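You operate a simulated robot arm through the tools that you are given. There is no shell and no other tool.

The job below is to be done with a simulated two-armed robot. You get a single attempt, and the scene is never put back.

JOB
Put the 3 mm shim of the far cab from the upper pane of the door on the stand on the top of the key box and the 5 mm shim of the far cab on the top of the small grey stand. Stack the can that says "paint" from the back half of the parts table on top of the can marked "grease". Switch the number six brake pedal off. Fetch the dust cap of the front cab and set it in the inside of the big green tray. Take the rubber block with the smallest size on its label from the top of the check bench and leave it on top of the green bench pad. Stack the small carton labelled "filters" from the top of the check bench on top of the small carton that says "fuses". Any order will do. Set down upright: dust cap of the front cab.

Only the result counts: the job must be done as asked and must still hold three seconds after the hand-in. Knocking over, shifting, dropping, spilling or breaking anything else fails it. A push-on lid holds only when it is set on centred and level and pressed home; a screw cap is set on level and turned clockwise until tight.

ROBOT AND FRAMES
Two 7-joint arms with two-finger parallel grippers on one trunk, on a base that moves. Base frame: it is fixed to the floor where the robot stands at the start and does not move with it; the origin is under the middle of the robot, x ahead of it, y to its left, z up. Readings come in mm, degrees, newtons and seconds.
The left shoulder is at the start at [50, 187, 1010], the right one opposite. With the tool pointing down near the work surface each hand reaches from about 100 to 660 mm from the robot's upright axis, wherever it stands, measured 20 degrees to its own side. Places, roughly: blue can, cream can, green grease can, red can [-500, -1750, 750]; dust cap of the front cab (5x5x5 cm) [-100, 4800, 900]; green bench pad (6x6x3 cm) [300, 4800, 900]; inside of the big green tray [600, 7600, 800]; number six brake pedal [-800, 2900, 300]; rubber block [250, 4750, 750]; shim of the far cab [1750, -1250, 750]; top of the key box (16x14 cm) [540, -1860, 940]; top of the small grey stand [2200, 500, 800]. Payload 3.43 kg a hand.
The TCP of each hand is the grasp point between the finger pads, 30 mm short of the fingertips. In the tool frame z runs along the fingers and y along their closing line. Largest opening 94 mm; finger width 28, thickness 10; the body of the gripper, 50 by 96 mm, starts 55 mm behind the TCP.
Orientation is that of the tool frame in the base frame, as a unit quaternion [x, y, z, w]. With the fingers straight down and closing along the base's y, the tool's x points along the base's -x, its y along +y and its z along -z.

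CONTROLS
- The arms move only by the tool drive_tool. It takes "left_increments", "right_increments" or both (then of equal length, played together; a hand with none holds still); each is a list of rows, each a list of 3 entries, a list of its own where there are three numbers: the shift along the tool's x, y, z in mm, then the turn, a rotation vector about the tool's x, y, z in degrees, then the closure, from 0 (fully open) to 1 (shut). In form: [[[x, y, z], [wx, wy, wz], jaw], ...]. A call has 1 to 20 rows; each row is the pose to reach, as a shift and turn from the pose commanded when the call began, along the tool's axes at that moment. Rows are played at 5 a second. More than 50 mm and 8.6 degrees between two rows, or a gripper value outside its range, and nothing of the call is played. Where a pose cannot be reached the arm comes as near as it can. A force on the tool above 40 N (or 10 N above the force at the start of the call, whichever is more), or a blocked arm, ends the call early, and 0.2 s more pass. Each finger travels about 153 mm/s and halts on what it meets, pressing with about 35 N; the grip force reading is that of the motor and also rises with nothing between the fingers. The clock runs only during rows and for 0.2 s after the last one: add rows that repeat a pose to give the fingers time. The reply holds the time, the measured pose of the TCP, the force on the tool along the base axes, the opening and the grip force, in the units named above and with some noise, with the torque about the TCP (base axes, N m) and any sound that the robot's microphone picked up.
- Cameras (640 x 400 px; columns grow to the right, rows downward): "scene" is now at [140.8, -19.2, 1192.8]; the picture's right is [-0.05, -1.00, 0.00], its down [-0.46, 0.02, -0.89] and it looks along [0.89, -0.04, -0.46] (base axes); focal length 215 px, centre (320, 200). "left" rides on the left gripper at [76, -14, -102] in its tool frame; the picture's right is [0.18, 0.98, 0.00], its down [-0.75, 0.14, -0.64] and it looks along [-0.63, 0.12, 0.77] (tool axes); focal length 243 px, centre (320, 200). "right" rides on the right gripper at [76, 14, -102] in its tool frame; the picture's right is [-0.18, 0.98, 0.00], its down [-0.75, -0.14, -0.64] and it looks along [-0.63, -0.12, 0.77] (tool axes); focal length 243 px, centre (320, 200). There is no depth. A picture from a camera that has moved, and an enlarged one, comes with that camera's place and axes in the base frame and with its lens. The place of the scene camera against the robot may be out by one fixed shift of up to 25 mm in any direction.
- grab_frame(camera): a new picture of that camera. The clock stands still meanwhile.
- lift_body(by): slides the trunk up (or, below 0, down) by that many mm; the arms and the scene camera ride with it, the base frame stays. It gives what a move gives, with no picture.
- steer(legs): drives the robot by 1 to 6 legs, each [ahead, left, turn to the left] in mm, mm and degrees, along the robot's own axes; the way and the turn of a leg run together, so that a leg with both is an arc; at most 1500 mm and 180 degrees a leg. The arms and the cameras ride along, it lands a little off, and it stops where it bumps. It gives what a move gives.
- turn_head(pan, tilt): turns the head with the scene camera to pan (to the left, within 80 degrees either way) and tilt (down, from -29 to 69), counted from straight ahead of the robot. It gives what a move gives.
- close_up(camera, box): a new picture of the part [left, top, right, bottom] of that camera's present view, enlarged. The clock stands still meanwhile.
- sign_off(): hands the job in; it is judged then, once.

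Nothing tells you exact positions but the pictures and the camera data. Unless the task says otherwise, let go and move clear before handing in.

The tools are called after "Request:" as name(argument=value, ...) on one line, values as JSON. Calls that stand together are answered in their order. drive_tool: Moves the arms, as the interface text tells. Its arguments: {"type":"object","properties":{"left_increments":{"type":"array"},"right_increments":{"type":"array"}},"required":[]} The other tools are called the same way: lift_body (by) moves the trunk up or down; steer (legs) drives the base; turn_head (pan, tilt) turns the head that bears the scene camera; grab_frame (camera) takes a picture; close_up (camera, box) takes an enlarged picture of a part of a camera's view; sign_off () hands the job in.

At the start:

```text
time: 0.0
left_ee_pos: [368.5, 162.8, 1091.9]
left_orientation: [-0.001, 1.0, 0.0, 0.0]
left_wrist_force: [1.0, -0.1, -0.7]
left_wrist_torque: [0.0, 0.02, -0.04]
left_width: 93.8
left_grip_force: 0.1
right_ee_pos: [358.5, -186.5, 1095.3]
right_orientation: [0.0, 1.0, -0.001, 0.0]
right_wrist_force: [0.1, 0.0, 0.7]
right_wrist_torque: [0.02, 0.0, -0.02]
right_width: 94.2
right_grip_force: 0.0
trunk travel left (down, up): [-225.0, 207.0]
robot x, y, heading: [-0.7, -2.1, -0.3]
head pan, tilt (commanded): [-2.7, 27.4]
```

scene: 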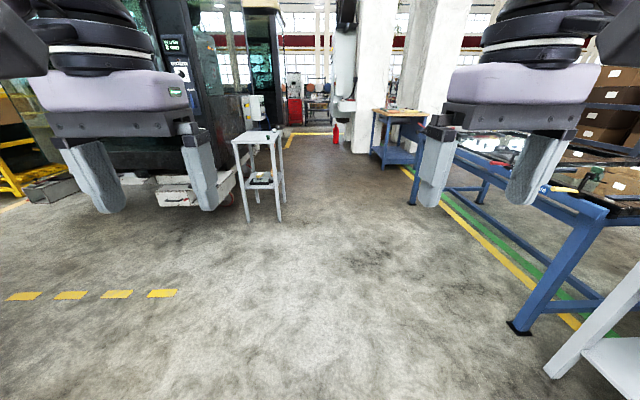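
right: 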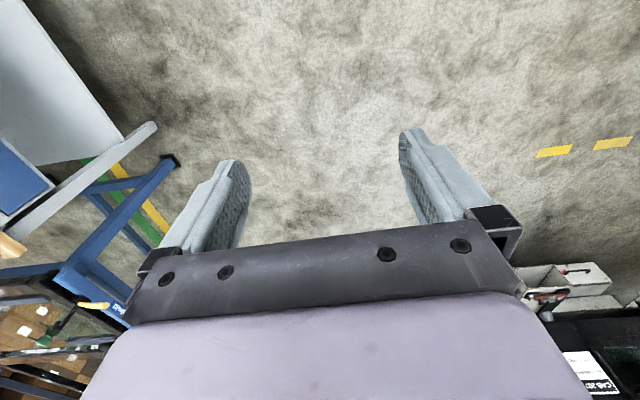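
left: 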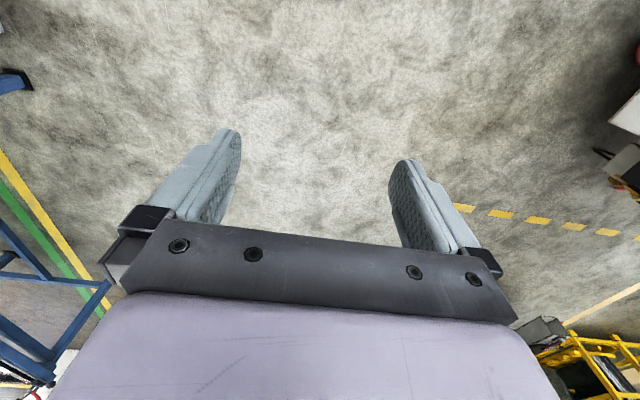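

I see a workshop with a small grey stand ahead-left, a blue parts table to the right and a forklift to the left. I'll look around with the head first to place things.

Request:
turn_head(pan=-60, tilt=25)

```text
time: 1.3
left_ee_pos: [369.4, 162.1, 1090.3]
left_orientation: [0.0, 1.0, 0.0, 0.0]
left_wrist_force: [-0.5, 0.6, 0.3]
left_wrist_torque: [-0.02, 0.02, 0.01]
left_width: 94.0
left_grip_force: 0.0
right_ee_pos: [358.4, -186.4, 1097.1]
right_orientation: [0.0, 1.0, 0.0, 0.0]
right_wrist_force: [-0.9, 0.0, 0.4]
right_wrist_torque: [0.01, 0.0, 0.0]
right_width: 94.2
right_grip_force: 0.1
trunk travel left (down, up): [-225.0, 207.0]
robot x, y, heading: [3.4, 1.3, -0.2]
head pan, tilt (commanded): [-60.0, 25.0]
```

I've panned the head to the right; now I take a picture to see the parts table side.

Request:
grab_frame(camera="scene")

```text
taken
camera scene: at [95.6, -94.8, 1196.7], right [-0.87, -0.5, 0.0], down [-0.21, 0.37, -0.91], along [0.45, -0.78, -0.42], focal length 215 px, centre (320, 200)
```

scene: 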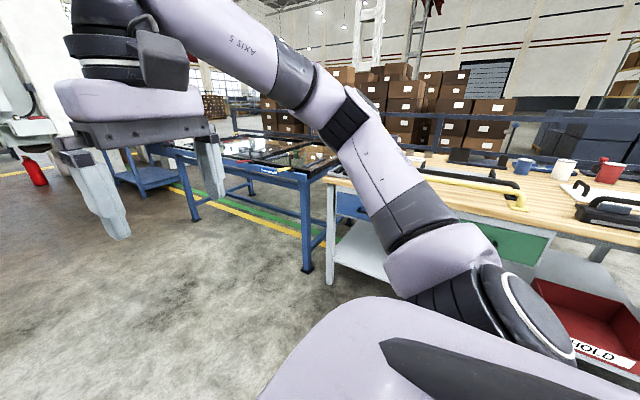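

The wooden parts table with blue, cream and red cans is to the right, and a blue stand with the door ahead-right. I'll look left next.

Request:
turn_head(pan=70, tilt=15)

Request:
grab_frame(camera="scene")

Request:
turn_head(pan=0, tilt=10)

Request:
grab_frame(camera="scene")

```text
time: 3.4
left_ee_pos: [369.8, 162.5, 1089.3]
left_orientation: [-0.002, 1.0, 0.0, 0.0]
left_wrist_force: [0.4, 0.4, 0.0]
left_wrist_torque: [-0.01, -0.02, -0.04]
left_width: 94.1
left_grip_force: 0.0
right_ee_pos: [358.3, -187.0, 1096.5]
right_orientation: [0.001, 1.0, -0.001, 0.0]
right_wrist_force: [1.0, -0.2, -0.1]
right_wrist_torque: [-0.02, -0.03, -0.03]
right_width: 94.1
right_grip_force: 0.1
trunk travel left (down, up): [-225.0, 207.0]
robot x, y, heading: [2.1, -1.8, -0.1]
head pan, tilt (commanded): [70.0, 15.0]
```

```text
taken
camera scene: at [81.5, 72.8, 1212.9], right [0.94, -0.34, 0.0], down [-0.09, -0.24, -0.97], along [0.33, 0.91, -0.26], focal length 215 px, centre (320, 200)
```

scene: 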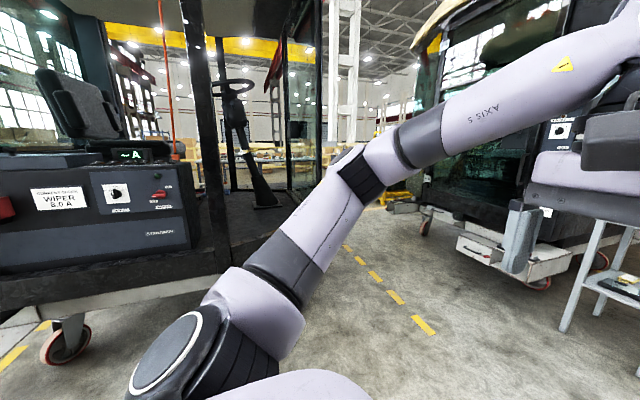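

```text
time: 4.8
left_ee_pos: [369.1, 162.4, 1091.5]
left_orientation: [-0.002, 1.0, 0.0, -0.001]
left_wrist_force: [-0.3, 0.1, 0.7]
left_wrist_torque: [0.01, -0.03, 0.0]
left_width: 94.2
left_grip_force: 0.2
right_ee_pos: [357.8, -187.3, 1096.4]
right_orientation: [0.0, 1.0, 0.0, 0.0]
right_wrist_force: [-0.7, 0.2, -0.3]
right_wrist_torque: [0.0, 0.0, 0.02]
right_width: 93.9
right_grip_force: 0.1
trunk travel left (down, up): [-225.0, 207.0]
robot x, y, heading: [-2.0, 4.1, -0.0]
head pan, tilt (commanded): [0.0, 10.0]
```

```text
taken
camera scene: at [142.5, -14.9, 1221.0], right [0.0, -1.0, 0.0], down [-0.17, 0.0, -0.98], along [0.98, 0.0, -0.17], focal length 215 px, centre (320, 200)
```

scene: 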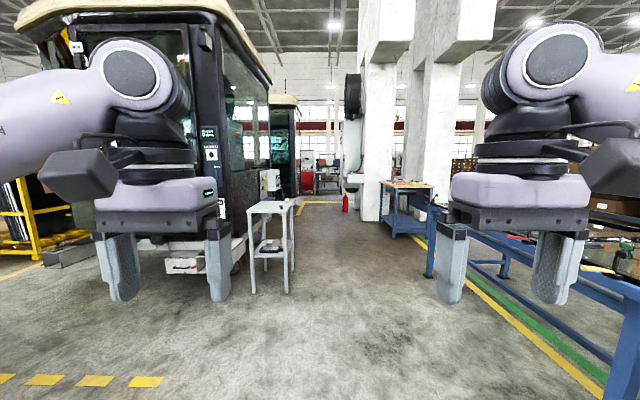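

I see cabs on the left and ahead, the small grey stand ahead, and the parts table on the right. I turn to face the parts table (about y = -1200 front edge) and move a bit closer.

Request:
steer(legs=[[0, 0, -90]])

Request:
turn_head(pan=0, tilt=25)

Request:
grab_frame(camera="scene")

```text
time: 9.0
left_ee_pos: [158.2, -371.7, 1090.5]
left_orientation: [0.711, 0.703, 0.0, 0.0]
left_wrist_force: [-0.4, 0.1, 0.0]
left_wrist_torque: [-0.02, -0.02, 0.01]
left_width: 94.1
left_grip_force: 0.0
right_ee_pos: [-190.6, -356.6, 1096.7]
right_orientation: [0.712, 0.703, 0.0, 0.0]
right_wrist_force: [-0.3, 0.6, -0.3]
right_wrist_torque: [0.01, -0.02, -0.02]
right_width: 93.9
right_grip_force: 0.1
trunk travel left (down, up): [-225.0, 207.0]
robot x, y, heading: [-5.1, 0.3, -90.7]
head pan, tilt (commanded): [0.0, 10.0]
```

```text
time: 9.8
left_ee_pos: [158.1, -371.3, 1090.5]
left_orientation: [0.711, 0.703, 0.001, 0.0]
left_wrist_force: [-1.1, -0.7, 0.6]
left_wrist_torque: [-0.02, -0.03, 0.02]
left_width: 94.0
left_grip_force: 0.0
right_ee_pos: [-190.1, -355.5, 1095.7]
right_orientation: [0.711, 0.703, 0.0, 0.0]
right_wrist_force: [0.9, -0.2, 0.9]
right_wrist_torque: [-0.03, 0.01, 0.02]
right_width: 93.9
right_grip_force: 0.0
trunk travel left (down, up): [-225.0, 207.0]
robot x, y, heading: [-2.6, 0.4, -90.7]
head pan, tilt (commanded): [0.0, 25.0]
```

```text
taken
camera scene: at [-10.7, -165.5, 1196.7], right [-1.0, 0.01, 0.0], down [0.01, 0.42, -0.91], along [-0.01, -0.91, -0.42], focal length 215 px, centre (320, 200)
```

scene: 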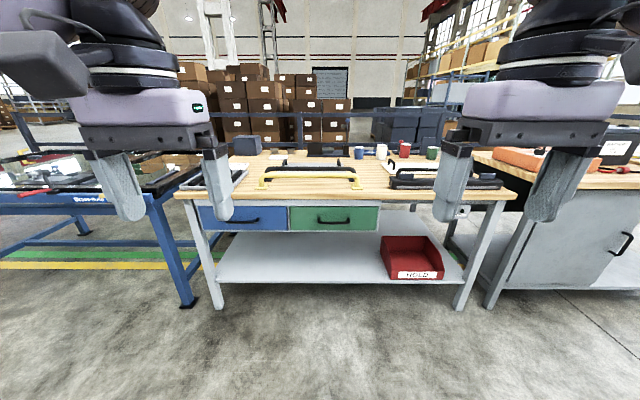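

The parts table spans roughly x -920..680 with its front edge near y -1100; the cans are at the back. I'll move 450 mm closer to read labels.

Request:
steer(legs=[[450, -250, 0.7]])

Request:
turn_head(pan=0, tilt=30)

Request:
grab_frame(camera="scene")

```text
time: 12.8
left_ee_pos: [-88.6, -820.8, 1091.6]
left_orientation: [0.71, 0.704, 0.001, -0.001]
left_wrist_force: [-0.5, -0.2, 0.9]
left_wrist_torque: [-0.01, -0.03, 0.04]
left_width: 93.9
left_grip_force: 0.0
right_ee_pos: [-437.8, -804.6, 1096.6]
right_orientation: [0.711, 0.704, 0.001, 0.0]
right_wrist_force: [-0.1, 0.3, -0.1]
right_wrist_torque: [-0.01, 0.02, 0.03]
right_width: 94.0
right_grip_force: 0.1
trunk travel left (down, up): [-225.0, 207.0]
robot x, y, heading: [-249.4, -450.3, -90.4]
head pan, tilt (commanded): [0.0, 25.0]
```

```text
time: 13.5
left_ee_pos: [-88.1, -820.3, 1091.1]
left_orientation: [0.71, 0.704, 0.0, 0.0]
left_wrist_force: [-0.3, -0.2, 0.5]
left_wrist_torque: [-0.02, -0.02, -0.03]
left_width: 93.9
left_grip_force: 0.1
right_ee_pos: [-437.3, -805.3, 1096.7]
right_orientation: [0.71, 0.705, 0.0, 0.0]
right_wrist_force: [-0.5, 0.4, -0.1]
right_wrist_torque: [0.0, 0.02, -0.02]
right_width: 93.8
right_grip_force: 0.0
trunk travel left (down, up): [-225.0, 207.0]
robot x, y, heading: [-246.9, -445.6, -90.4]
head pan, tilt (commanded): [0.0, 30.0]
```

```text
taken
camera scene: at [-257.6, -612.7, 1188.7], right [-1.0, 0.01, 0.0], down [0.0, 0.5, -0.87], along [-0.01, -0.87, -0.5], focal length 215 px, centre (320, 200)
```

scene: 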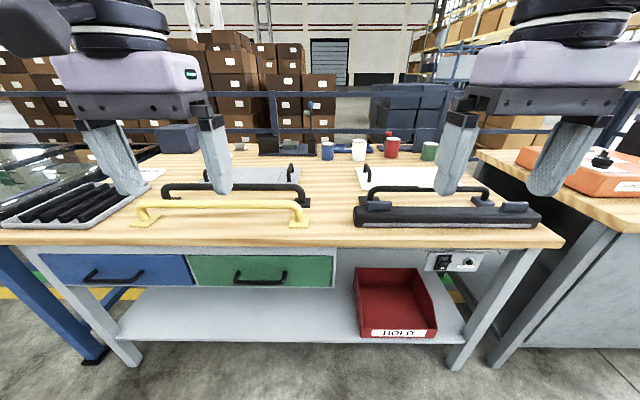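

The cans are at the back of the wooden table, centre. I'll enlarge on them to read the labels.

Request:
close_up(camera="scene", box=[300, 120, 460, 220])

Request:
close_up(camera="scene", box=[140, 100, 300, 200])

```text
4.00 times, centred on (380, 170) of scene
camera zoom: at [-257.6, -612.7, 1188.7], right [-1.0, 0.01, 0.0], down [0.0, 0.5, -0.87], along [-0.01, -0.87, -0.5], focal length 861 px, centre (80, 320)
```

zoom: 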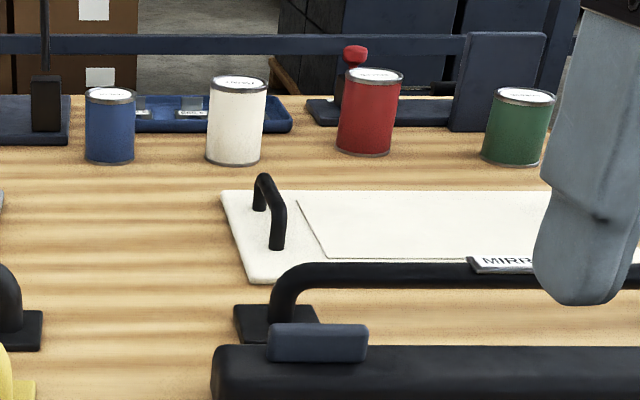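

```text
4.00 times, centred on (220, 150) of scene
camera zoom: at [-257.6, -612.7, 1188.7], right [-1.0, 0.01, 0.0], down [0.0, 0.5, -0.87], along [-0.01, -0.87, -0.5], focal length 861 px, centre (720, 400)
```

zoom: 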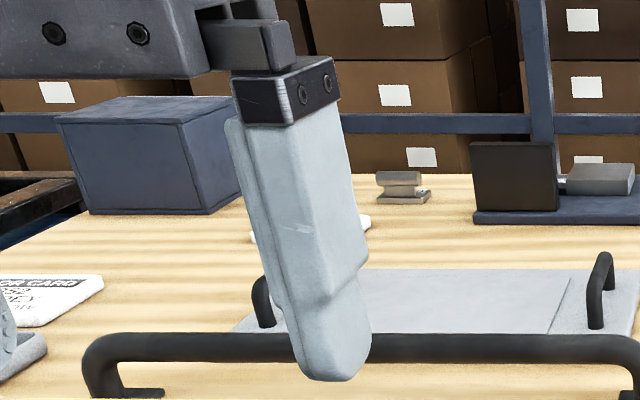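

Labels are on the can lids. Before driving closer, I'll look down to see the robot's own base footprint relative to the table edge.

Request:
turn_head(pan=0, tilt=69)

Request:
grab_frame(camera="scene")

```text
time: 14.5
left_ee_pos: [-88.0, -820.8, 1090.1]
left_orientation: [0.711, 0.704, -0.001, 0.0]
left_wrist_force: [0.3, -0.2, 0.3]
left_wrist_torque: [0.03, 0.0, -0.03]
left_width: 94.2
left_grip_force: 0.0
right_ee_pos: [-438.1, -805.1, 1095.8]
right_orientation: [0.71, 0.704, 0.0, 0.0]
right_wrist_force: [0.0, 0.1, 0.9]
right_wrist_torque: [0.04, 0.01, 0.02]
right_width: 94.1
right_grip_force: 0.2
trunk travel left (down, up): [-225.0, 207.0]
robot x, y, heading: [-247.6, -448.9, -90.4]
head pan, tilt (commanded): [0.0, 68.8]
```

```text
taken
camera scene: at [-257.3, -578.3, 1137.3], right [-1.0, 0.01, 0.0], down [0.01, 0.93, -0.36], along [0.0, -0.36, -0.93], focal length 215 px, centre (320, 200)
```

scene: 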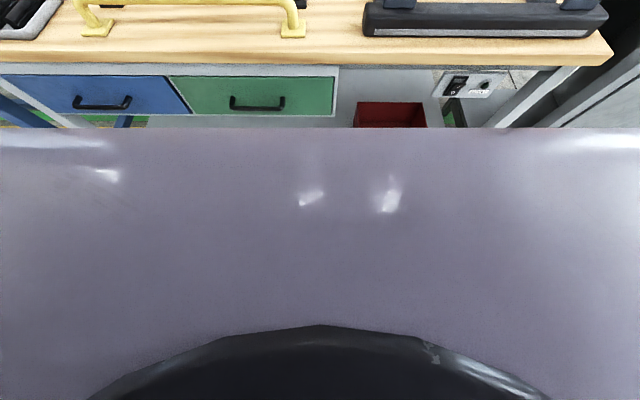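

The table's front edge is about y = -1091, top at about z = 790. I'll raise the trunk and look over the table to read lids and see what's behind it.

Request:
lift_body(by=205)

Request:
turn_head(pan=0, tilt=30)

Request:
grab_frame(camera="scene")

Request:
close_up(camera="scene", box=[320, 130, 440, 205])

```text
time: 16.7
left_ee_pos: [-87.7, -819.9, 1295.5]
left_orientation: [0.71, 0.704, 0.001, 0.001]
left_wrist_force: [-1.5, -0.2, -0.3]
left_wrist_torque: [0.02, -0.03, 0.0]
left_width: 94.1
left_grip_force: 0.1
right_ee_pos: [-436.6, -804.7, 1301.6]
right_orientation: [0.71, 0.704, 0.001, 0.001]
right_wrist_force: [-0.8, 0.7, 0.3]
right_wrist_torque: [-0.03, 0.04, 0.02]
right_width: 94.2
right_grip_force: 0.0
trunk travel left (down, up): [-430.0, 2.0]
robot x, y, heading: [-246.4, -449.6, -90.6]
head pan, tilt (commanded): [0.0, 68.8]
```

```text
time: 17.8
left_ee_pos: [-88.8, -819.5, 1296.3]
left_orientation: [0.71, 0.704, 0.001, 0.0]
left_wrist_force: [0.2, -0.3, 0.5]
left_wrist_torque: [0.01, -0.03, -0.04]
left_width: 94.0
left_grip_force: 0.0
right_ee_pos: [-437.7, -804.8, 1300.7]
right_orientation: [0.711, 0.704, 0.0, 0.0]
right_wrist_force: [-0.1, 0.5, -0.6]
right_wrist_torque: [-0.01, 0.0, -0.01]
right_width: 93.9
right_grip_force: 0.1
trunk travel left (down, up): [-430.0, 2.0]
robot x, y, heading: [-249.2, -447.0, -90.6]
head pan, tilt (commanded): [0.0, 30.0]
```

```text
taken
camera scene: at [-257.6, -612.7, 1393.6], right [-1.0, 0.01, 0.0], down [0.0, 0.5, -0.87], along [-0.01, -0.87, -0.5], focal length 215 px, centre (320, 200)
```

scene: 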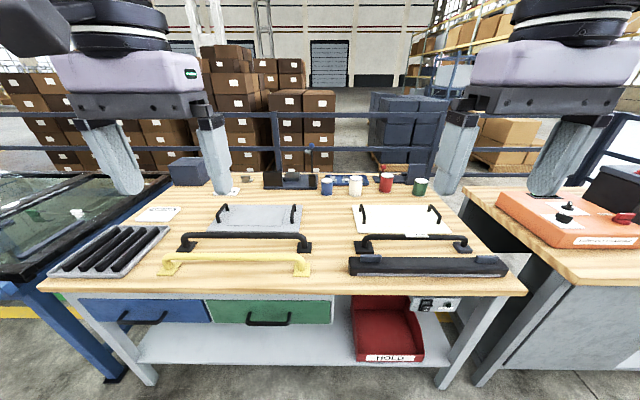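

```text
5.33 times, centred on (380, 168) of scene
camera zoom: at [-257.6, -612.7, 1393.6], right [-1.0, 0.01, 0.0], down [0.0, 0.5, -0.87], along [-0.01, -0.87, -0.5], focal length 1148 px, centre (0, 373)
```

zoom: 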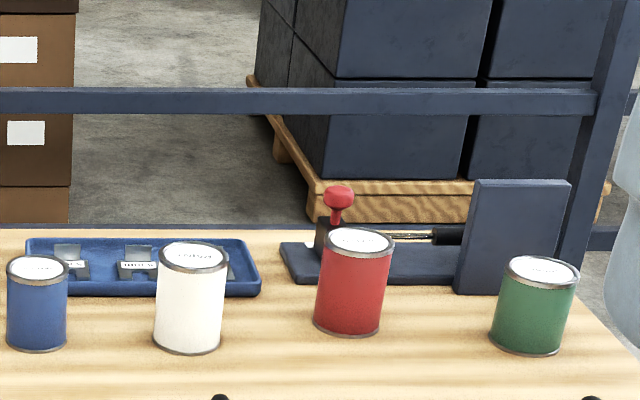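

The railing runs directly behind the table. I'll zoom tighter on each lid.

Request:
close_up(camera="scene", box=[345, 170, 369, 185])

Request:
close_up(camera="scene", box=[375, 168, 399, 183])

Request:
close_up(camera="scene", box=[315, 172, 339, 187])

Request:
close_up(camera="scene", box=[409, 173, 433, 188])

```text
16.00 times, centred on (357, 178) of scene
camera zoom: at [-257.6, -612.7, 1393.6], right [-1.0, 0.01, 0.0], down [0.0, 0.5, -0.87], along [-0.01, -0.87, -0.5], focal length 3444 px, centre (-272, 560)
```

zoom: 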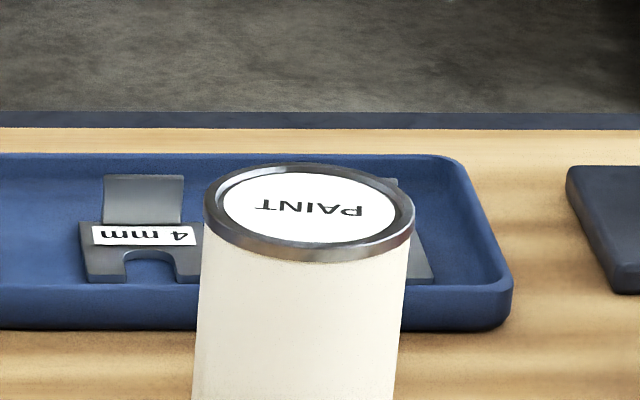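

```text
16.00 times, centred on (387, 176) of scene
camera zoom: at [-257.6, -612.7, 1393.6], right [-1.0, 0.01, 0.0], down [0.0, 0.5, -0.87], along [-0.01, -0.87, -0.5], focal length 3444 px, centre (-752, 592)
```

zoom: 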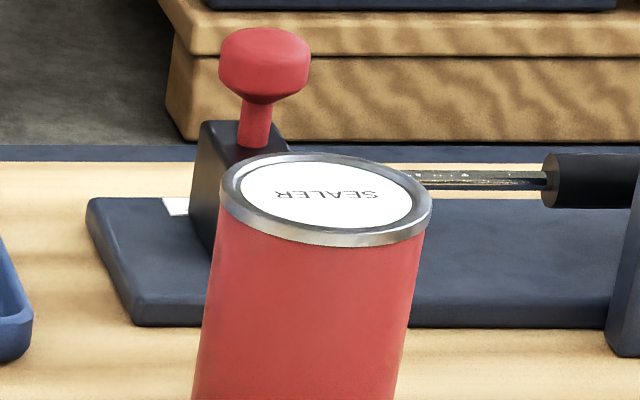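

```text
16.00 times, centred on (327, 180) of scene
camera zoom: at [-257.6, -612.7, 1393.6], right [-1.0, 0.01, 0.0], down [0.0, 0.5, -0.87], along [-0.01, -0.87, -0.5], focal length 3444 px, centre (208, 528)
```

zoom: 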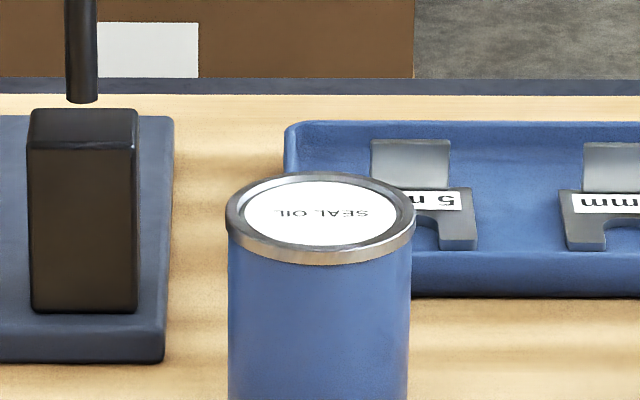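

```text
16.00 times, centred on (421, 180) of scene
camera zoom: at [-257.6, -612.7, 1393.6], right [-1.0, 0.01, 0.0], down [0.0, 0.5, -0.87], along [-0.01, -0.87, -0.5], focal length 3444 px, centre (-1296, 512)
```

zoom: 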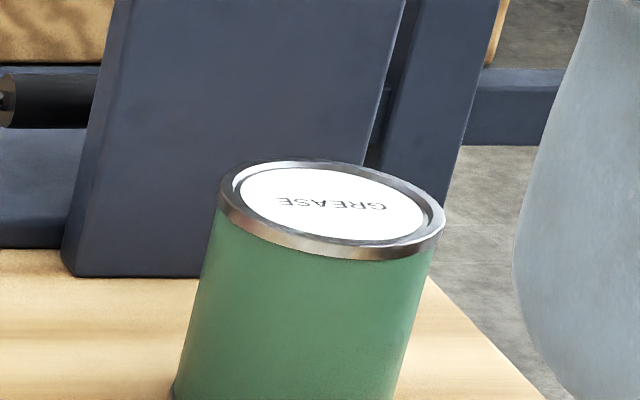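

Cream is PAINT, green is GREASE (red SEALER, blue SEAL OIL). There seems to be an aisle about 1.1 m wide behind the table; I look both ways for a way round.

Request:
turn_head(pan=-45, tilt=20)

Request:
grab_frame(camera="scene")

Request:
turn_head(pan=45, tilt=20)

Request:
grab_frame(camera="scene")

Request:
turn_head(pan=78, tilt=15)

Request:
grab_frame(camera="scene")

Request:
turn_head(pan=-78, tilt=15)

Request:
grab_frame(camera="scene")

```text
time: 18.9
left_ee_pos: [-89.0, -820.1, 1294.9]
left_orientation: [0.71, 0.704, 0.0, -0.001]
left_wrist_force: [1.0, 0.6, 0.2]
left_wrist_torque: [0.0, 0.01, -0.01]
left_width: 93.9
left_grip_force: 0.0
right_ee_pos: [-438.3, -804.3, 1301.5]
right_orientation: [0.71, 0.704, 0.001, 0.0]
right_wrist_force: [0.0, -0.4, 0.7]
right_wrist_torque: [-0.01, 0.03, -0.02]
right_width: 94.2
right_grip_force: 0.1
trunk travel left (down, up): [-430.0, 2.0]
robot x, y, heading: [-246.5, -450.7, -90.4]
head pan, tilt (commanded): [-45.0, 20.0]
```

```text
taken
camera scene: at [-323.2, -587.6, 1409.8], right [-0.7, 0.71, 0.0], down [0.24, 0.24, -0.94], along [-0.67, -0.66, -0.34], focal length 215 px, centre (320, 200)
```

scene: 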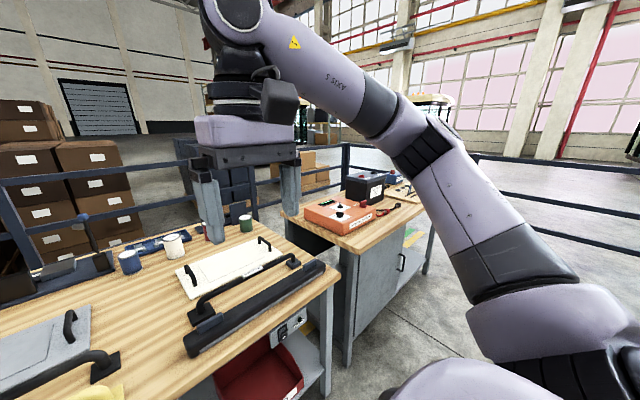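

```text
time: 20.6
left_ee_pos: [-88.9, -820.1, 1296.3]
left_orientation: [0.71, 0.704, 0.0, 0.0]
left_wrist_force: [-0.4, 0.0, -0.5]
left_wrist_torque: [0.0, 0.0, 0.0]
left_width: 94.1
left_grip_force: 0.1
right_ee_pos: [-436.9, -805.4, 1301.7]
right_orientation: [0.71, 0.704, 0.0, -0.001]
right_wrist_force: [0.2, 0.2, 0.3]
right_wrist_torque: [0.02, 0.0, -0.01]
right_width: 93.8
right_grip_force: 0.1
trunk travel left (down, up): [-430.0, 2.0]
robot x, y, heading: [-248.0, -447.5, -90.6]
head pan, tilt (commanded): [45.0, 20.0]
```

```text
taken
camera scene: at [-191.6, -588.8, 1409.8], right [-0.71, -0.7, 0.0], down [-0.24, 0.24, -0.94], along [0.66, -0.67, -0.34], focal length 215 px, centre (320, 200)
```

scene: 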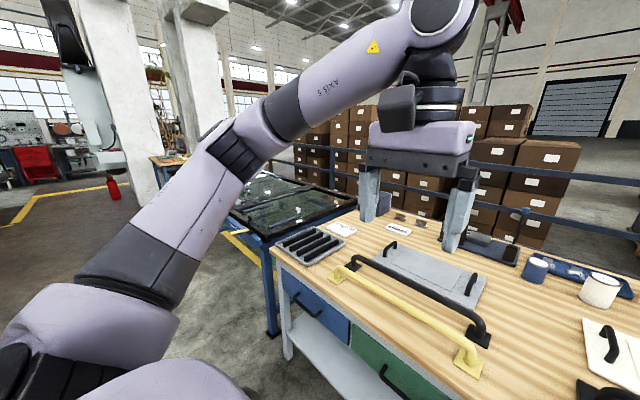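

```text
time: 21.5
left_ee_pos: [-89.5, -820.0, 1296.1]
left_orientation: [0.711, 0.703, 0.0, -0.001]
left_wrist_force: [-0.2, 0.7, 1.6]
left_wrist_torque: [0.0, -0.01, -0.02]
left_width: 94.1
left_grip_force: 0.1
right_ee_pos: [-435.9, -804.8, 1302.5]
right_orientation: [0.71, 0.704, -0.001, 0.001]
right_wrist_force: [-0.4, 0.2, -0.5]
right_wrist_torque: [0.03, -0.05, 0.03]
right_width: 93.9
right_grip_force: 0.2
trunk travel left (down, up): [-430.0, 2.0]
robot x, y, heading: [-246.4, -445.4, -90.4]
head pan, tilt (commanded): [78.0, 15.0]
```

```text
taken
camera scene: at [-165.6, -542.6, 1417.9], right [-0.22, -0.98, 0.0], down [-0.25, 0.06, -0.97], along [0.94, -0.21, -0.26], focal length 215 px, centre (320, 200)
```

scene: 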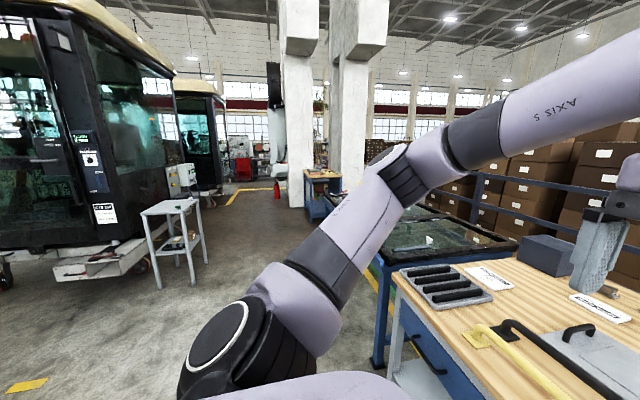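

```text
time: 23.9
left_ee_pos: [-88.3, -819.2, 1295.8]
left_orientation: [0.71, 0.704, 0.0, -0.001]
left_wrist_force: [0.1, -0.1, 0.7]
left_wrist_torque: [0.0, 0.02, -0.01]
left_width: 93.8
left_grip_force: 0.0
right_ee_pos: [-437.4, -805.2, 1300.8]
right_orientation: [0.71, 0.704, 0.0, 0.0]
right_wrist_force: [-0.4, -0.5, 0.2]
right_wrist_torque: [-0.01, 0.02, -0.01]
right_width: 94.1
right_grip_force: 0.0
trunk travel left (down, up): [-430.0, 2.0]
robot x, y, heading: [-249.5, -451.4, -90.4]
head pan, tilt (commanded): [-78.0, 15.0]
```

```text
taken
camera scene: at [-348.3, -540.9, 1417.9], right [-0.2, 0.98, 0.0], down [0.25, 0.05, -0.97], along [-0.95, -0.19, -0.26], focal length 215 px, centre (320, 200)
```

scene: 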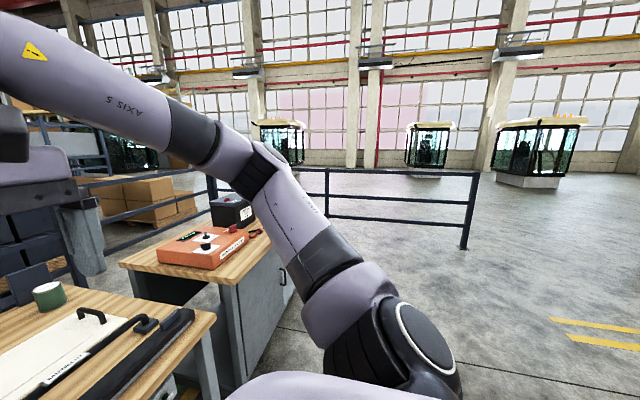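

The way round is to the right of the grey cabinet bench, into an aisle between the table back and the railing. I also see cards on the table; I'll read them, and look at the door on the stand.

Request:
turn_head(pan=40, tilt=28)

Request:
grab_frame(camera="scene")

```text
time: 25.9
left_ee_pos: [-88.6, -820.2, 1295.1]
left_orientation: [0.71, 0.704, 0.0, -0.001]
left_wrist_force: [0.1, 0.1, 0.9]
left_wrist_torque: [0.02, -0.01, -0.01]
left_width: 94.2
left_grip_force: 0.0
right_ee_pos: [-437.0, -804.5, 1301.4]
right_orientation: [0.71, 0.704, 0.0, 0.001]
right_wrist_force: [0.4, 0.5, 0.1]
right_wrist_torque: [-0.01, -0.01, -0.02]
right_width: 94.1
right_grip_force: 0.0
trunk travel left (down, up): [-430.0, 2.0]
robot x, y, heading: [-248.5, -446.6, -90.5]
head pan, tilt (commanded): [40.0, 28.0]
```

```text
taken
camera scene: at [-198.9, -592.7, 1396.9], right [-0.77, -0.64, 0.0], down [-0.3, 0.36, -0.88], along [0.56, -0.68, -0.47], focal length 215 px, centre (320, 200)
```

scene: 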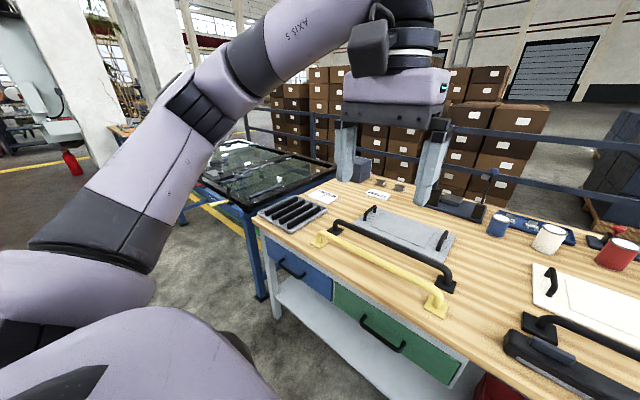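

Request:
close_up(camera="scene", box=[304, 180, 352, 210])

Request:
close_up(camera="scene", box=[352, 180, 412, 218])

Request:
close_up(camera="scene", box=[190, 130, 350, 230])

```text
13.33 times, centred on (328, 195) of scene
camera zoom: at [-198.9, -592.7, 1396.9], right [-0.77, -0.64, 0.0], down [-0.3, 0.36, -0.88], along [0.56, -0.68, -0.47], focal length 2870 px, centre (213, 267)
```

zoom: 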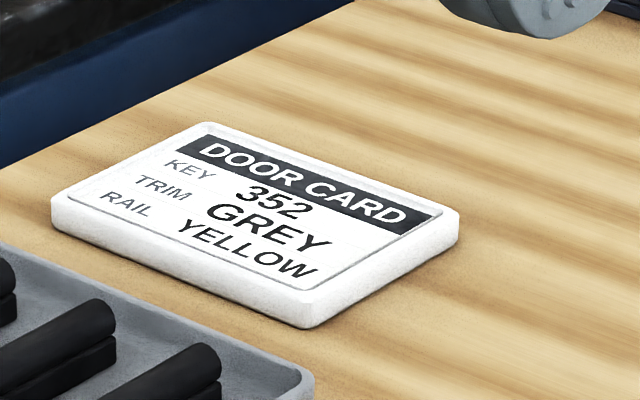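

```text
10.53 times, centred on (382, 199) of scene
camera zoom: at [-198.9, -592.7, 1396.9], right [-0.77, -0.64, 0.0], down [-0.3, 0.36, -0.88], along [0.56, -0.68, -0.47], focal length 2266 px, centre (-333, 210)
```

zoom: 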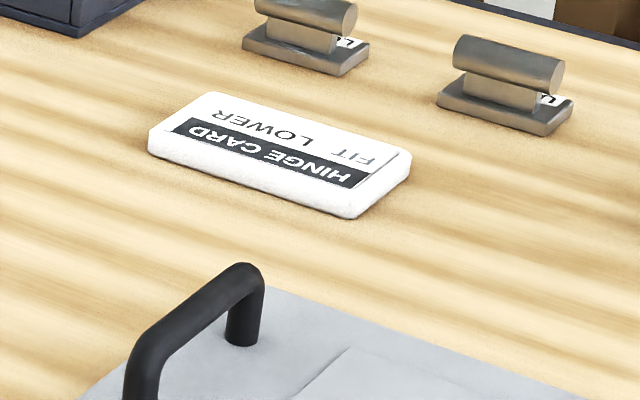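

```text
4.00 times, centred on (270, 180) of scene
camera zoom: at [-198.9, -592.7, 1396.9], right [-0.77, -0.64, 0.0], down [-0.3, 0.36, -0.88], along [0.56, -0.68, -0.47], focal length 861 px, centre (520, 280)
```

zoom: 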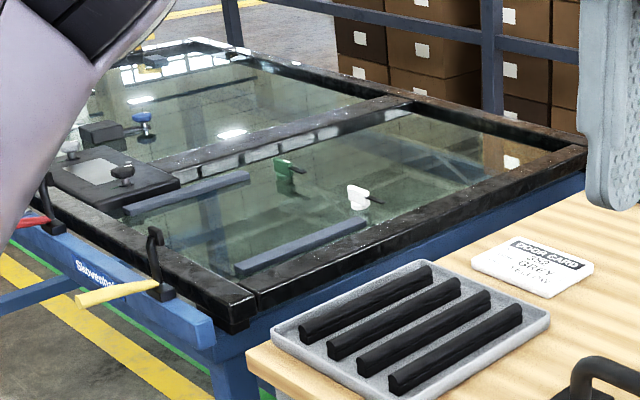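

The door lies on the blue stand with two panes; small shim-like parts lie on it. I'll drive along the front to about x = 1600 to look at the door closely.

Request:
steer(legs=[[0, 1400, 0.5], [0, 400, 0]])

Request:
turn_head(pan=0, tilt=35)

Request:
grab_frame(camera="scene")

```text
time: 42.1
left_ee_pos: [1719.1, -854.8, 1295.0]
left_orientation: [0.715, 0.699, 0.0, 0.001]
left_wrist_force: [-0.4, -0.6, 0.0]
left_wrist_torque: [0.02, -0.01, -0.01]
left_width: 94.4
left_grip_force: 0.0
right_ee_pos: [1370.3, -834.5, 1301.0]
right_orientation: [0.716, 0.699, 0.0, 0.001]
right_wrist_force: [0.1, 0.3, -0.3]
right_wrist_torque: [0.02, 0.01, 0.0]
right_width: 94.0
right_grip_force: 0.0
trunk travel left (down, up): [-430.0, 2.0]
robot x, y, heading: [1566.7, -481.0, -91.8]
head pan, tilt (commanded): [40.0, 28.0]
```

```text
time: 43.2
left_ee_pos: [1719.8, -854.4, 1295.7]
left_orientation: [0.715, 0.699, 0.0, 0.0]
left_wrist_force: [-1.8, -1.1, -0.2]
left_wrist_torque: [-0.01, -0.03, 0.01]
left_width: 93.8
left_grip_force: 0.0
right_ee_pos: [1371.0, -835.0, 1301.0]
right_orientation: [0.715, 0.699, 0.0, 0.001]
right_wrist_force: [0.4, 0.5, 0.8]
right_wrist_torque: [0.0, 0.04, -0.04]
right_width: 93.9
right_grip_force: 0.1
trunk travel left (down, up): [-430.0, 2.0]
robot x, y, heading: [1566.4, -476.5, -91.4]
head pan, tilt (commanded): [0.0, 35.0]
```

```text
taken
camera scene: at [1553.6, -642.3, 1385.9], right [-1.0, 0.02, 0.0], down [0.01, 0.57, -0.82], along [-0.02, -0.82, -0.57], focal length 215 px, centre (320, 200)
```

scene: 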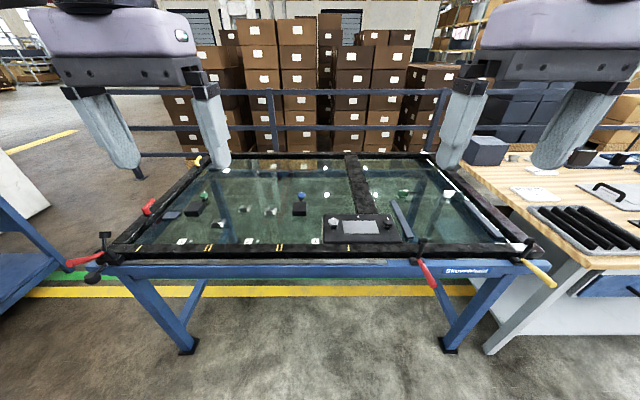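

Request:
close_up(camera="scene", box=[150, 150, 340, 268])

Request:
close_up(camera="scene", box=[320, 150, 510, 268])

```text
3.37 times, centred on (245, 209) of scene
camera zoom: at [1553.6, -642.3, 1385.9], right [-1.0, 0.02, 0.0], down [0.01, 0.57, -0.82], along [-0.02, -0.82, -0.57], focal length 725 px, centre (573, 170)
```

zoom: 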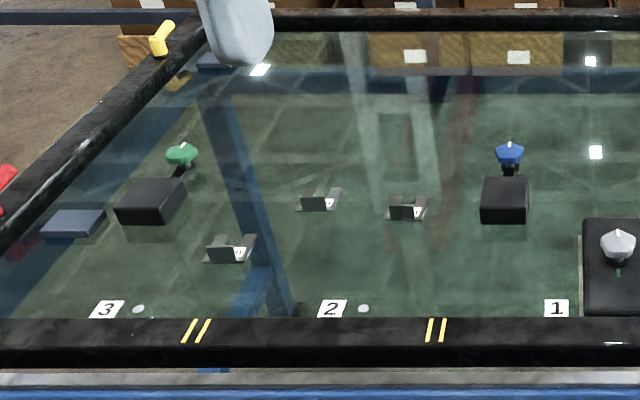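

```text
3.37 times, centred on (415, 209) of scene
camera zoom: at [1553.6, -642.3, 1385.9], right [-1.0, 0.02, 0.0], down [0.01, 0.57, -0.82], along [-0.02, -0.82, -0.57], focal length 725 px, centre (0, 170)
```

zoom: 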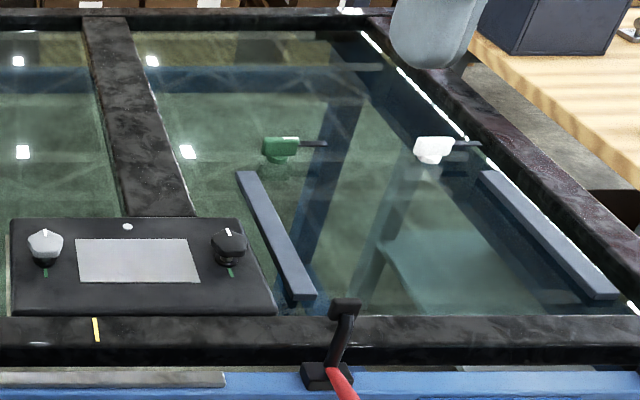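

Three shims lie on the left (larger) pane. I'll zoom on each label.

Request:
close_up(camera="scene", box=[208, 216, 232, 231])

Request:
close_up(camera="scene", box=[234, 202, 258, 217])

Request:
close_up(camera="scene", box=[260, 204, 284, 219])

Request:
close_up(camera="scene", box=[170, 230, 350, 260])

```text
16.00 times, centred on (220, 224) of scene
camera zoom: at [1553.6, -642.3, 1385.9], right [-1.0, 0.02, 0.0], down [0.01, 0.57, -0.82], along [-0.02, -0.82, -0.57], focal length 3444 px, centre (1920, -176)
```

zoom: 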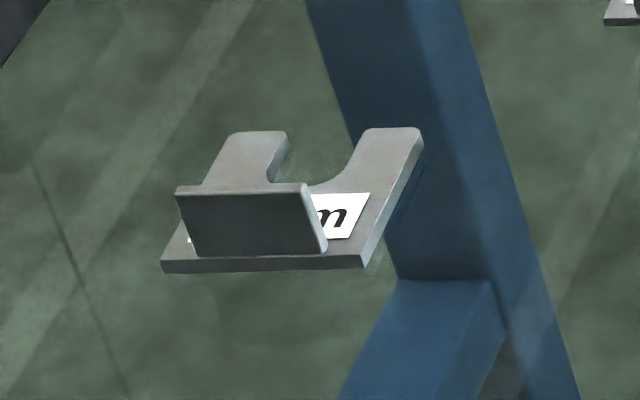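

```text
16.00 times, centred on (246, 210) of scene
camera zoom: at [1553.6, -642.3, 1385.9], right [-1.0, 0.02, 0.0], down [0.01, 0.57, -0.82], along [-0.02, -0.82, -0.57], focal length 3444 px, centre (1504, 48)
```

zoom: 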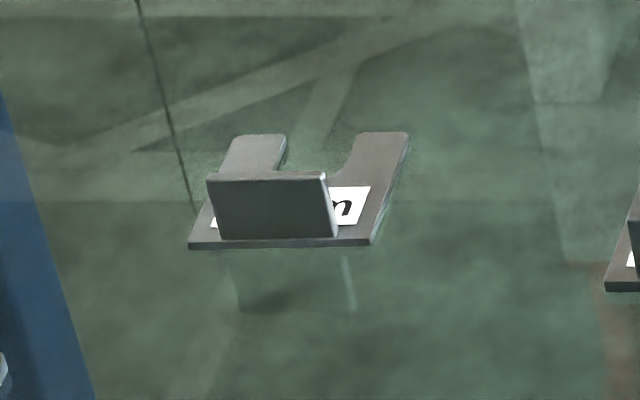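

```text
16.00 times, centred on (272, 212) of scene
camera zoom: at [1553.6, -642.3, 1385.9], right [-1.0, 0.02, 0.0], down [0.01, 0.57, -0.82], along [-0.02, -0.82, -0.57], focal length 3444 px, centre (1088, 16)
```

zoom: 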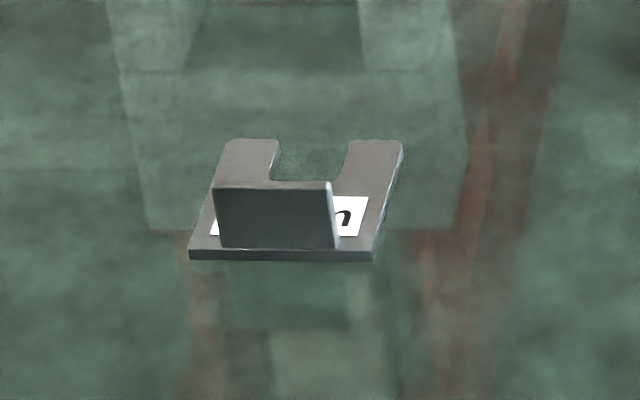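

```text
3.56 times, centred on (260, 245) of scene
camera zoom: at [1553.6, -642.3, 1385.9], right [-1.0, 0.02, 0.0], down [0.01, 0.57, -0.82], along [-0.02, -0.82, -0.57], focal length 765 px, centre (533, 40)
```

zoom: 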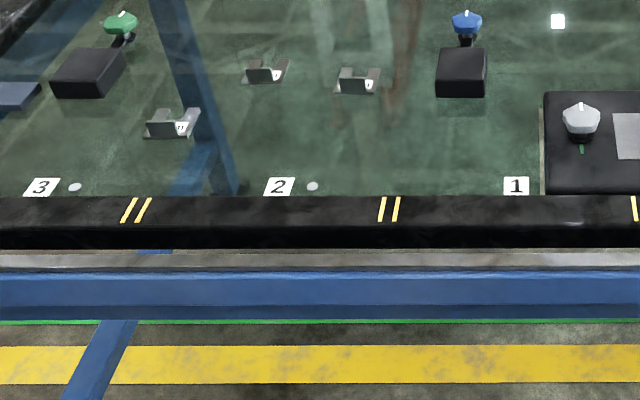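

The shims have an upright tab facing me that hides the size. I'll move closer (to about y = -680) for a steeper view.

Request:
steer(legs=[[200, 250, 1.4]])

Request:
turn_head(pan=0, tilt=45)

Request:
grab_frame(camera="scene")

```text
time: 46.0
left_ee_pos: [1972.5, -1056.5, 1295.8]
left_orientation: [0.709, 0.705, 0.0, 0.0]
left_wrist_force: [0.4, -0.1, -0.3]
left_wrist_torque: [-0.01, 0.0, 0.01]
left_width: 94.2
left_grip_force: 0.1
right_ee_pos: [1623.2, -1042.8, 1301.2]
right_orientation: [0.709, 0.705, -0.001, 0.0]
right_wrist_force: [-0.5, 0.3, -0.5]
right_wrist_torque: [0.0, -0.03, 0.01]
right_width: 93.9
right_grip_force: 0.0
trunk travel left (down, up): [-430.0, 2.0]
robot x, y, heading: [1808.4, -680.2, -90.6]
head pan, tilt (commanded): [0.0, 35.0]
```

```text
time: 46.7
left_ee_pos: [1970.9, -1056.2, 1296.3]
left_orientation: [0.708, 0.706, 0.0, 0.0]
left_wrist_force: [0.7, -0.3, 0.5]
left_wrist_torque: [0.03, -0.02, 0.05]
left_width: 93.9
left_grip_force: 0.0
right_ee_pos: [1622.9, -1042.4, 1301.3]
right_orientation: [0.709, 0.705, 0.0, 0.0]
right_wrist_force: [-0.8, -0.5, -0.3]
right_wrist_torque: [0.01, 0.0, 0.0]
right_width: 93.9
right_grip_force: 0.1
trunk travel left (down, up): [-430.0, 2.0]
robot x, y, heading: [1811.2, -684.3, -90.4]
head pan, tilt (commanded): [0.0, 45.0]
```

```text
taken
camera scene: at [1801.6, -840.4, 1371.2], right [-1.0, 0.0, 0.0], down [0.0, 0.71, -0.71], along [0.0, -0.71, -0.71], focal length 215 px, centre (320, 200)
```

scene: 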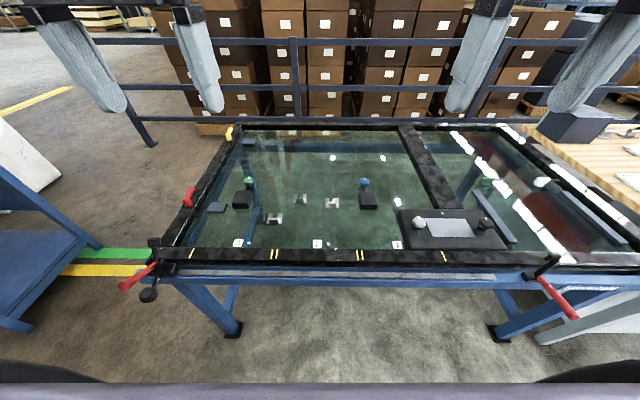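

Request:
close_up(camera="scene", box=[262, 209, 286, 224])

Request:
close_up(camera="scene", box=[290, 191, 314, 206])

Request:
close_up(camera="scene", box=[320, 194, 344, 209])

Request:
close_up(camera="scene", box=[200, 170, 400, 295])

```text
16.00 times, centred on (274, 216) of scene
camera zoom: at [1801.6, -840.4, 1371.2], right [-1.0, 0.0, 0.0], down [0.0, 0.71, -0.71], along [0.0, -0.71, -0.71], focal length 3444 px, centre (1056, -64)
```

zoom: 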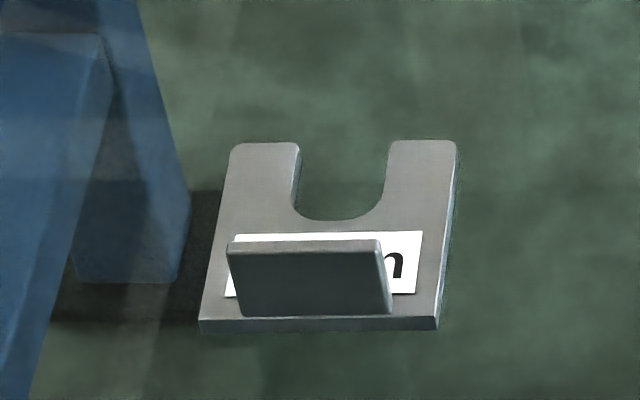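

```text
16.00 times, centred on (302, 198) of scene
camera zoom: at [1801.6, -840.4, 1371.2], right [-1.0, 0.0, 0.0], down [0.0, 0.71, -0.71], along [0.0, -0.71, -0.71], focal length 3444 px, centre (608, 224)
```

zoom: 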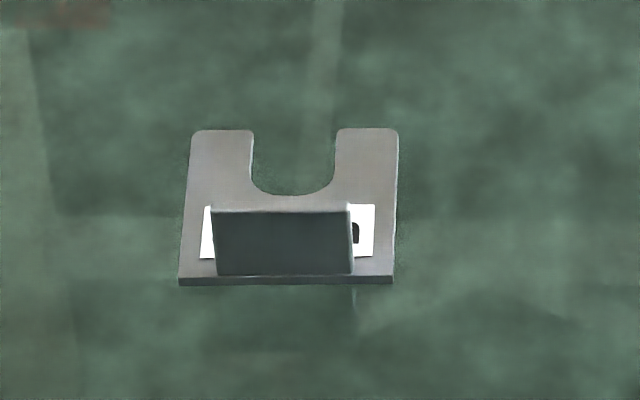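

```text
16.00 times, centred on (332, 202) of scene
camera zoom: at [1801.6, -840.4, 1371.2], right [-1.0, 0.0, 0.0], down [0.0, 0.71, -0.71], along [0.0, -0.71, -0.71], focal length 3444 px, centre (128, 176)
```

zoom: 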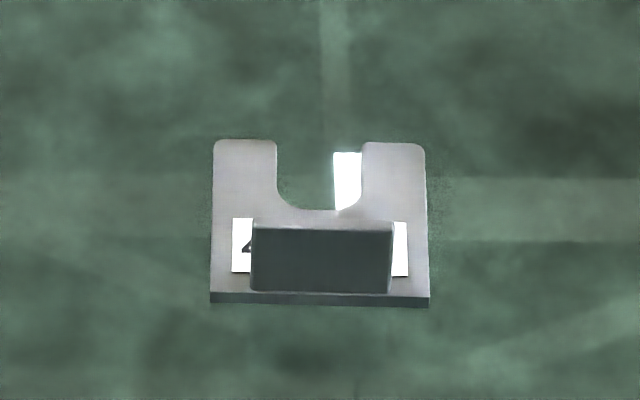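

```text
3.20 times, centred on (300, 232) of scene
camera zoom: at [1801.6, -840.4, 1371.2], right [-1.0, 0.0, 0.0], down [0.0, 0.71, -0.71], along [0.0, -0.71, -0.71], focal length 689 px, centre (384, 96)
```

zoom: 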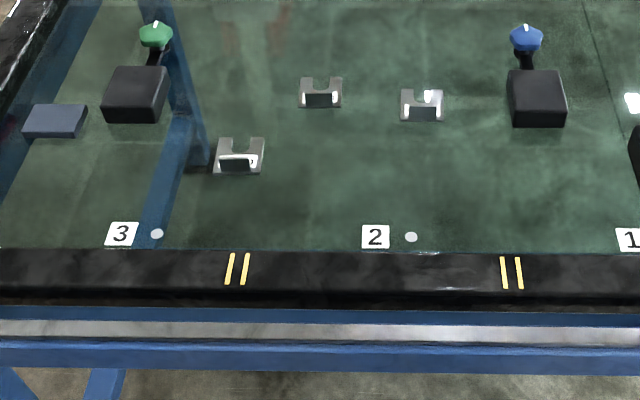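

By thickness and the visible "4", the right shim is 4 mm, the near-left one looks 5 mm (≈[1955,-1300,800]) and the far one 3 mm (≈[1876,-1398,800]). I'll drive closer to about (1990,-800), lower the trunk, and verify with wrist cameras.

Request:
steer(legs=[[100, 180, 0.4]])

Request:
lift_body(by=-205)

Request:
grab_frame(camera="right")

Request:
grab_frame(camera="left")

```text
time: 48.9
left_ee_pos: [2150.6, -1152.7, 1296.7]
left_orientation: [0.707, 0.707, 0.0, 0.0]
left_wrist_force: [-1.0, -0.7, 0.0]
left_wrist_torque: [-0.03, 0.02, 0.03]
left_width: 94.1
left_grip_force: 0.0
right_ee_pos: [1799.5, -1141.8, 1301.0]
right_orientation: [0.707, 0.707, -0.001, -0.001]
right_wrist_force: [1.0, 0.0, 0.1]
right_wrist_torque: [0.01, -0.02, -0.02]
right_width: 94.3
right_grip_force: 0.1
trunk travel left (down, up): [-430.0, 2.0]
robot x, y, heading: [1991.3, -785.8, -89.8]
head pan, tilt (commanded): [0.0, 45.0]
```

```text
time: 51.1
left_ee_pos: [2149.5, -1153.3, 1090.8]
left_orientation: [0.708, 0.707, 0.001, 0.0]
left_wrist_force: [-0.2, 0.4, 0.1]
left_wrist_torque: [0.01, 0.0, -0.02]
left_width: 94.1
left_grip_force: 0.1
right_ee_pos: [1800.8, -1140.0, 1096.0]
right_orientation: [0.707, 0.707, 0.0, 0.0]
right_wrist_force: [-0.7, -0.7, 0.3]
right_wrist_torque: [-0.03, -0.05, 0.0]
right_width: 93.8
right_grip_force: 0.0
trunk travel left (down, up): [-225.0, 207.0]
robot x, y, heading: [1983.7, -781.7, -89.9]
head pan, tilt (commanded): [0.0, 45.0]
```

```text
taken
camera right: at [1815.6, -1064.5, 1198.3], right [0.98, -0.18, 0.0], down [-0.14, -0.75, 0.64], along [-0.12, -0.63, -0.77], focal length 243 px, centre (320, 200)
```

right: 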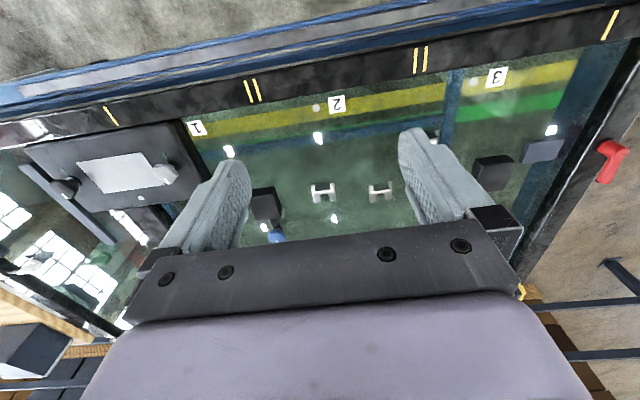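

```text
taken
camera left: at [2135.2, -1077.0, 1194.3], right [0.98, 0.18, 0.0], down [0.14, -0.75, 0.64], along [0.12, -0.63, -0.77], focal length 243 px, centre (320, 200)
```

left: 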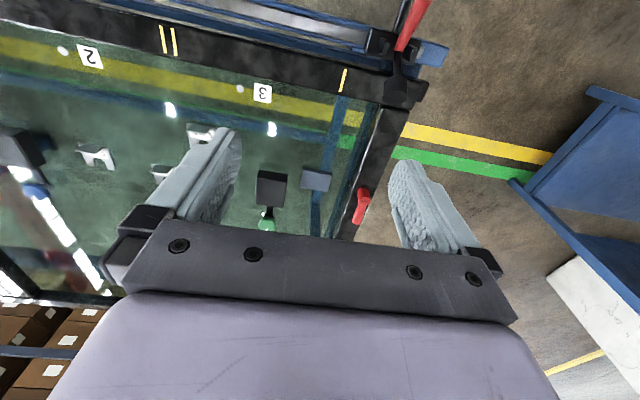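

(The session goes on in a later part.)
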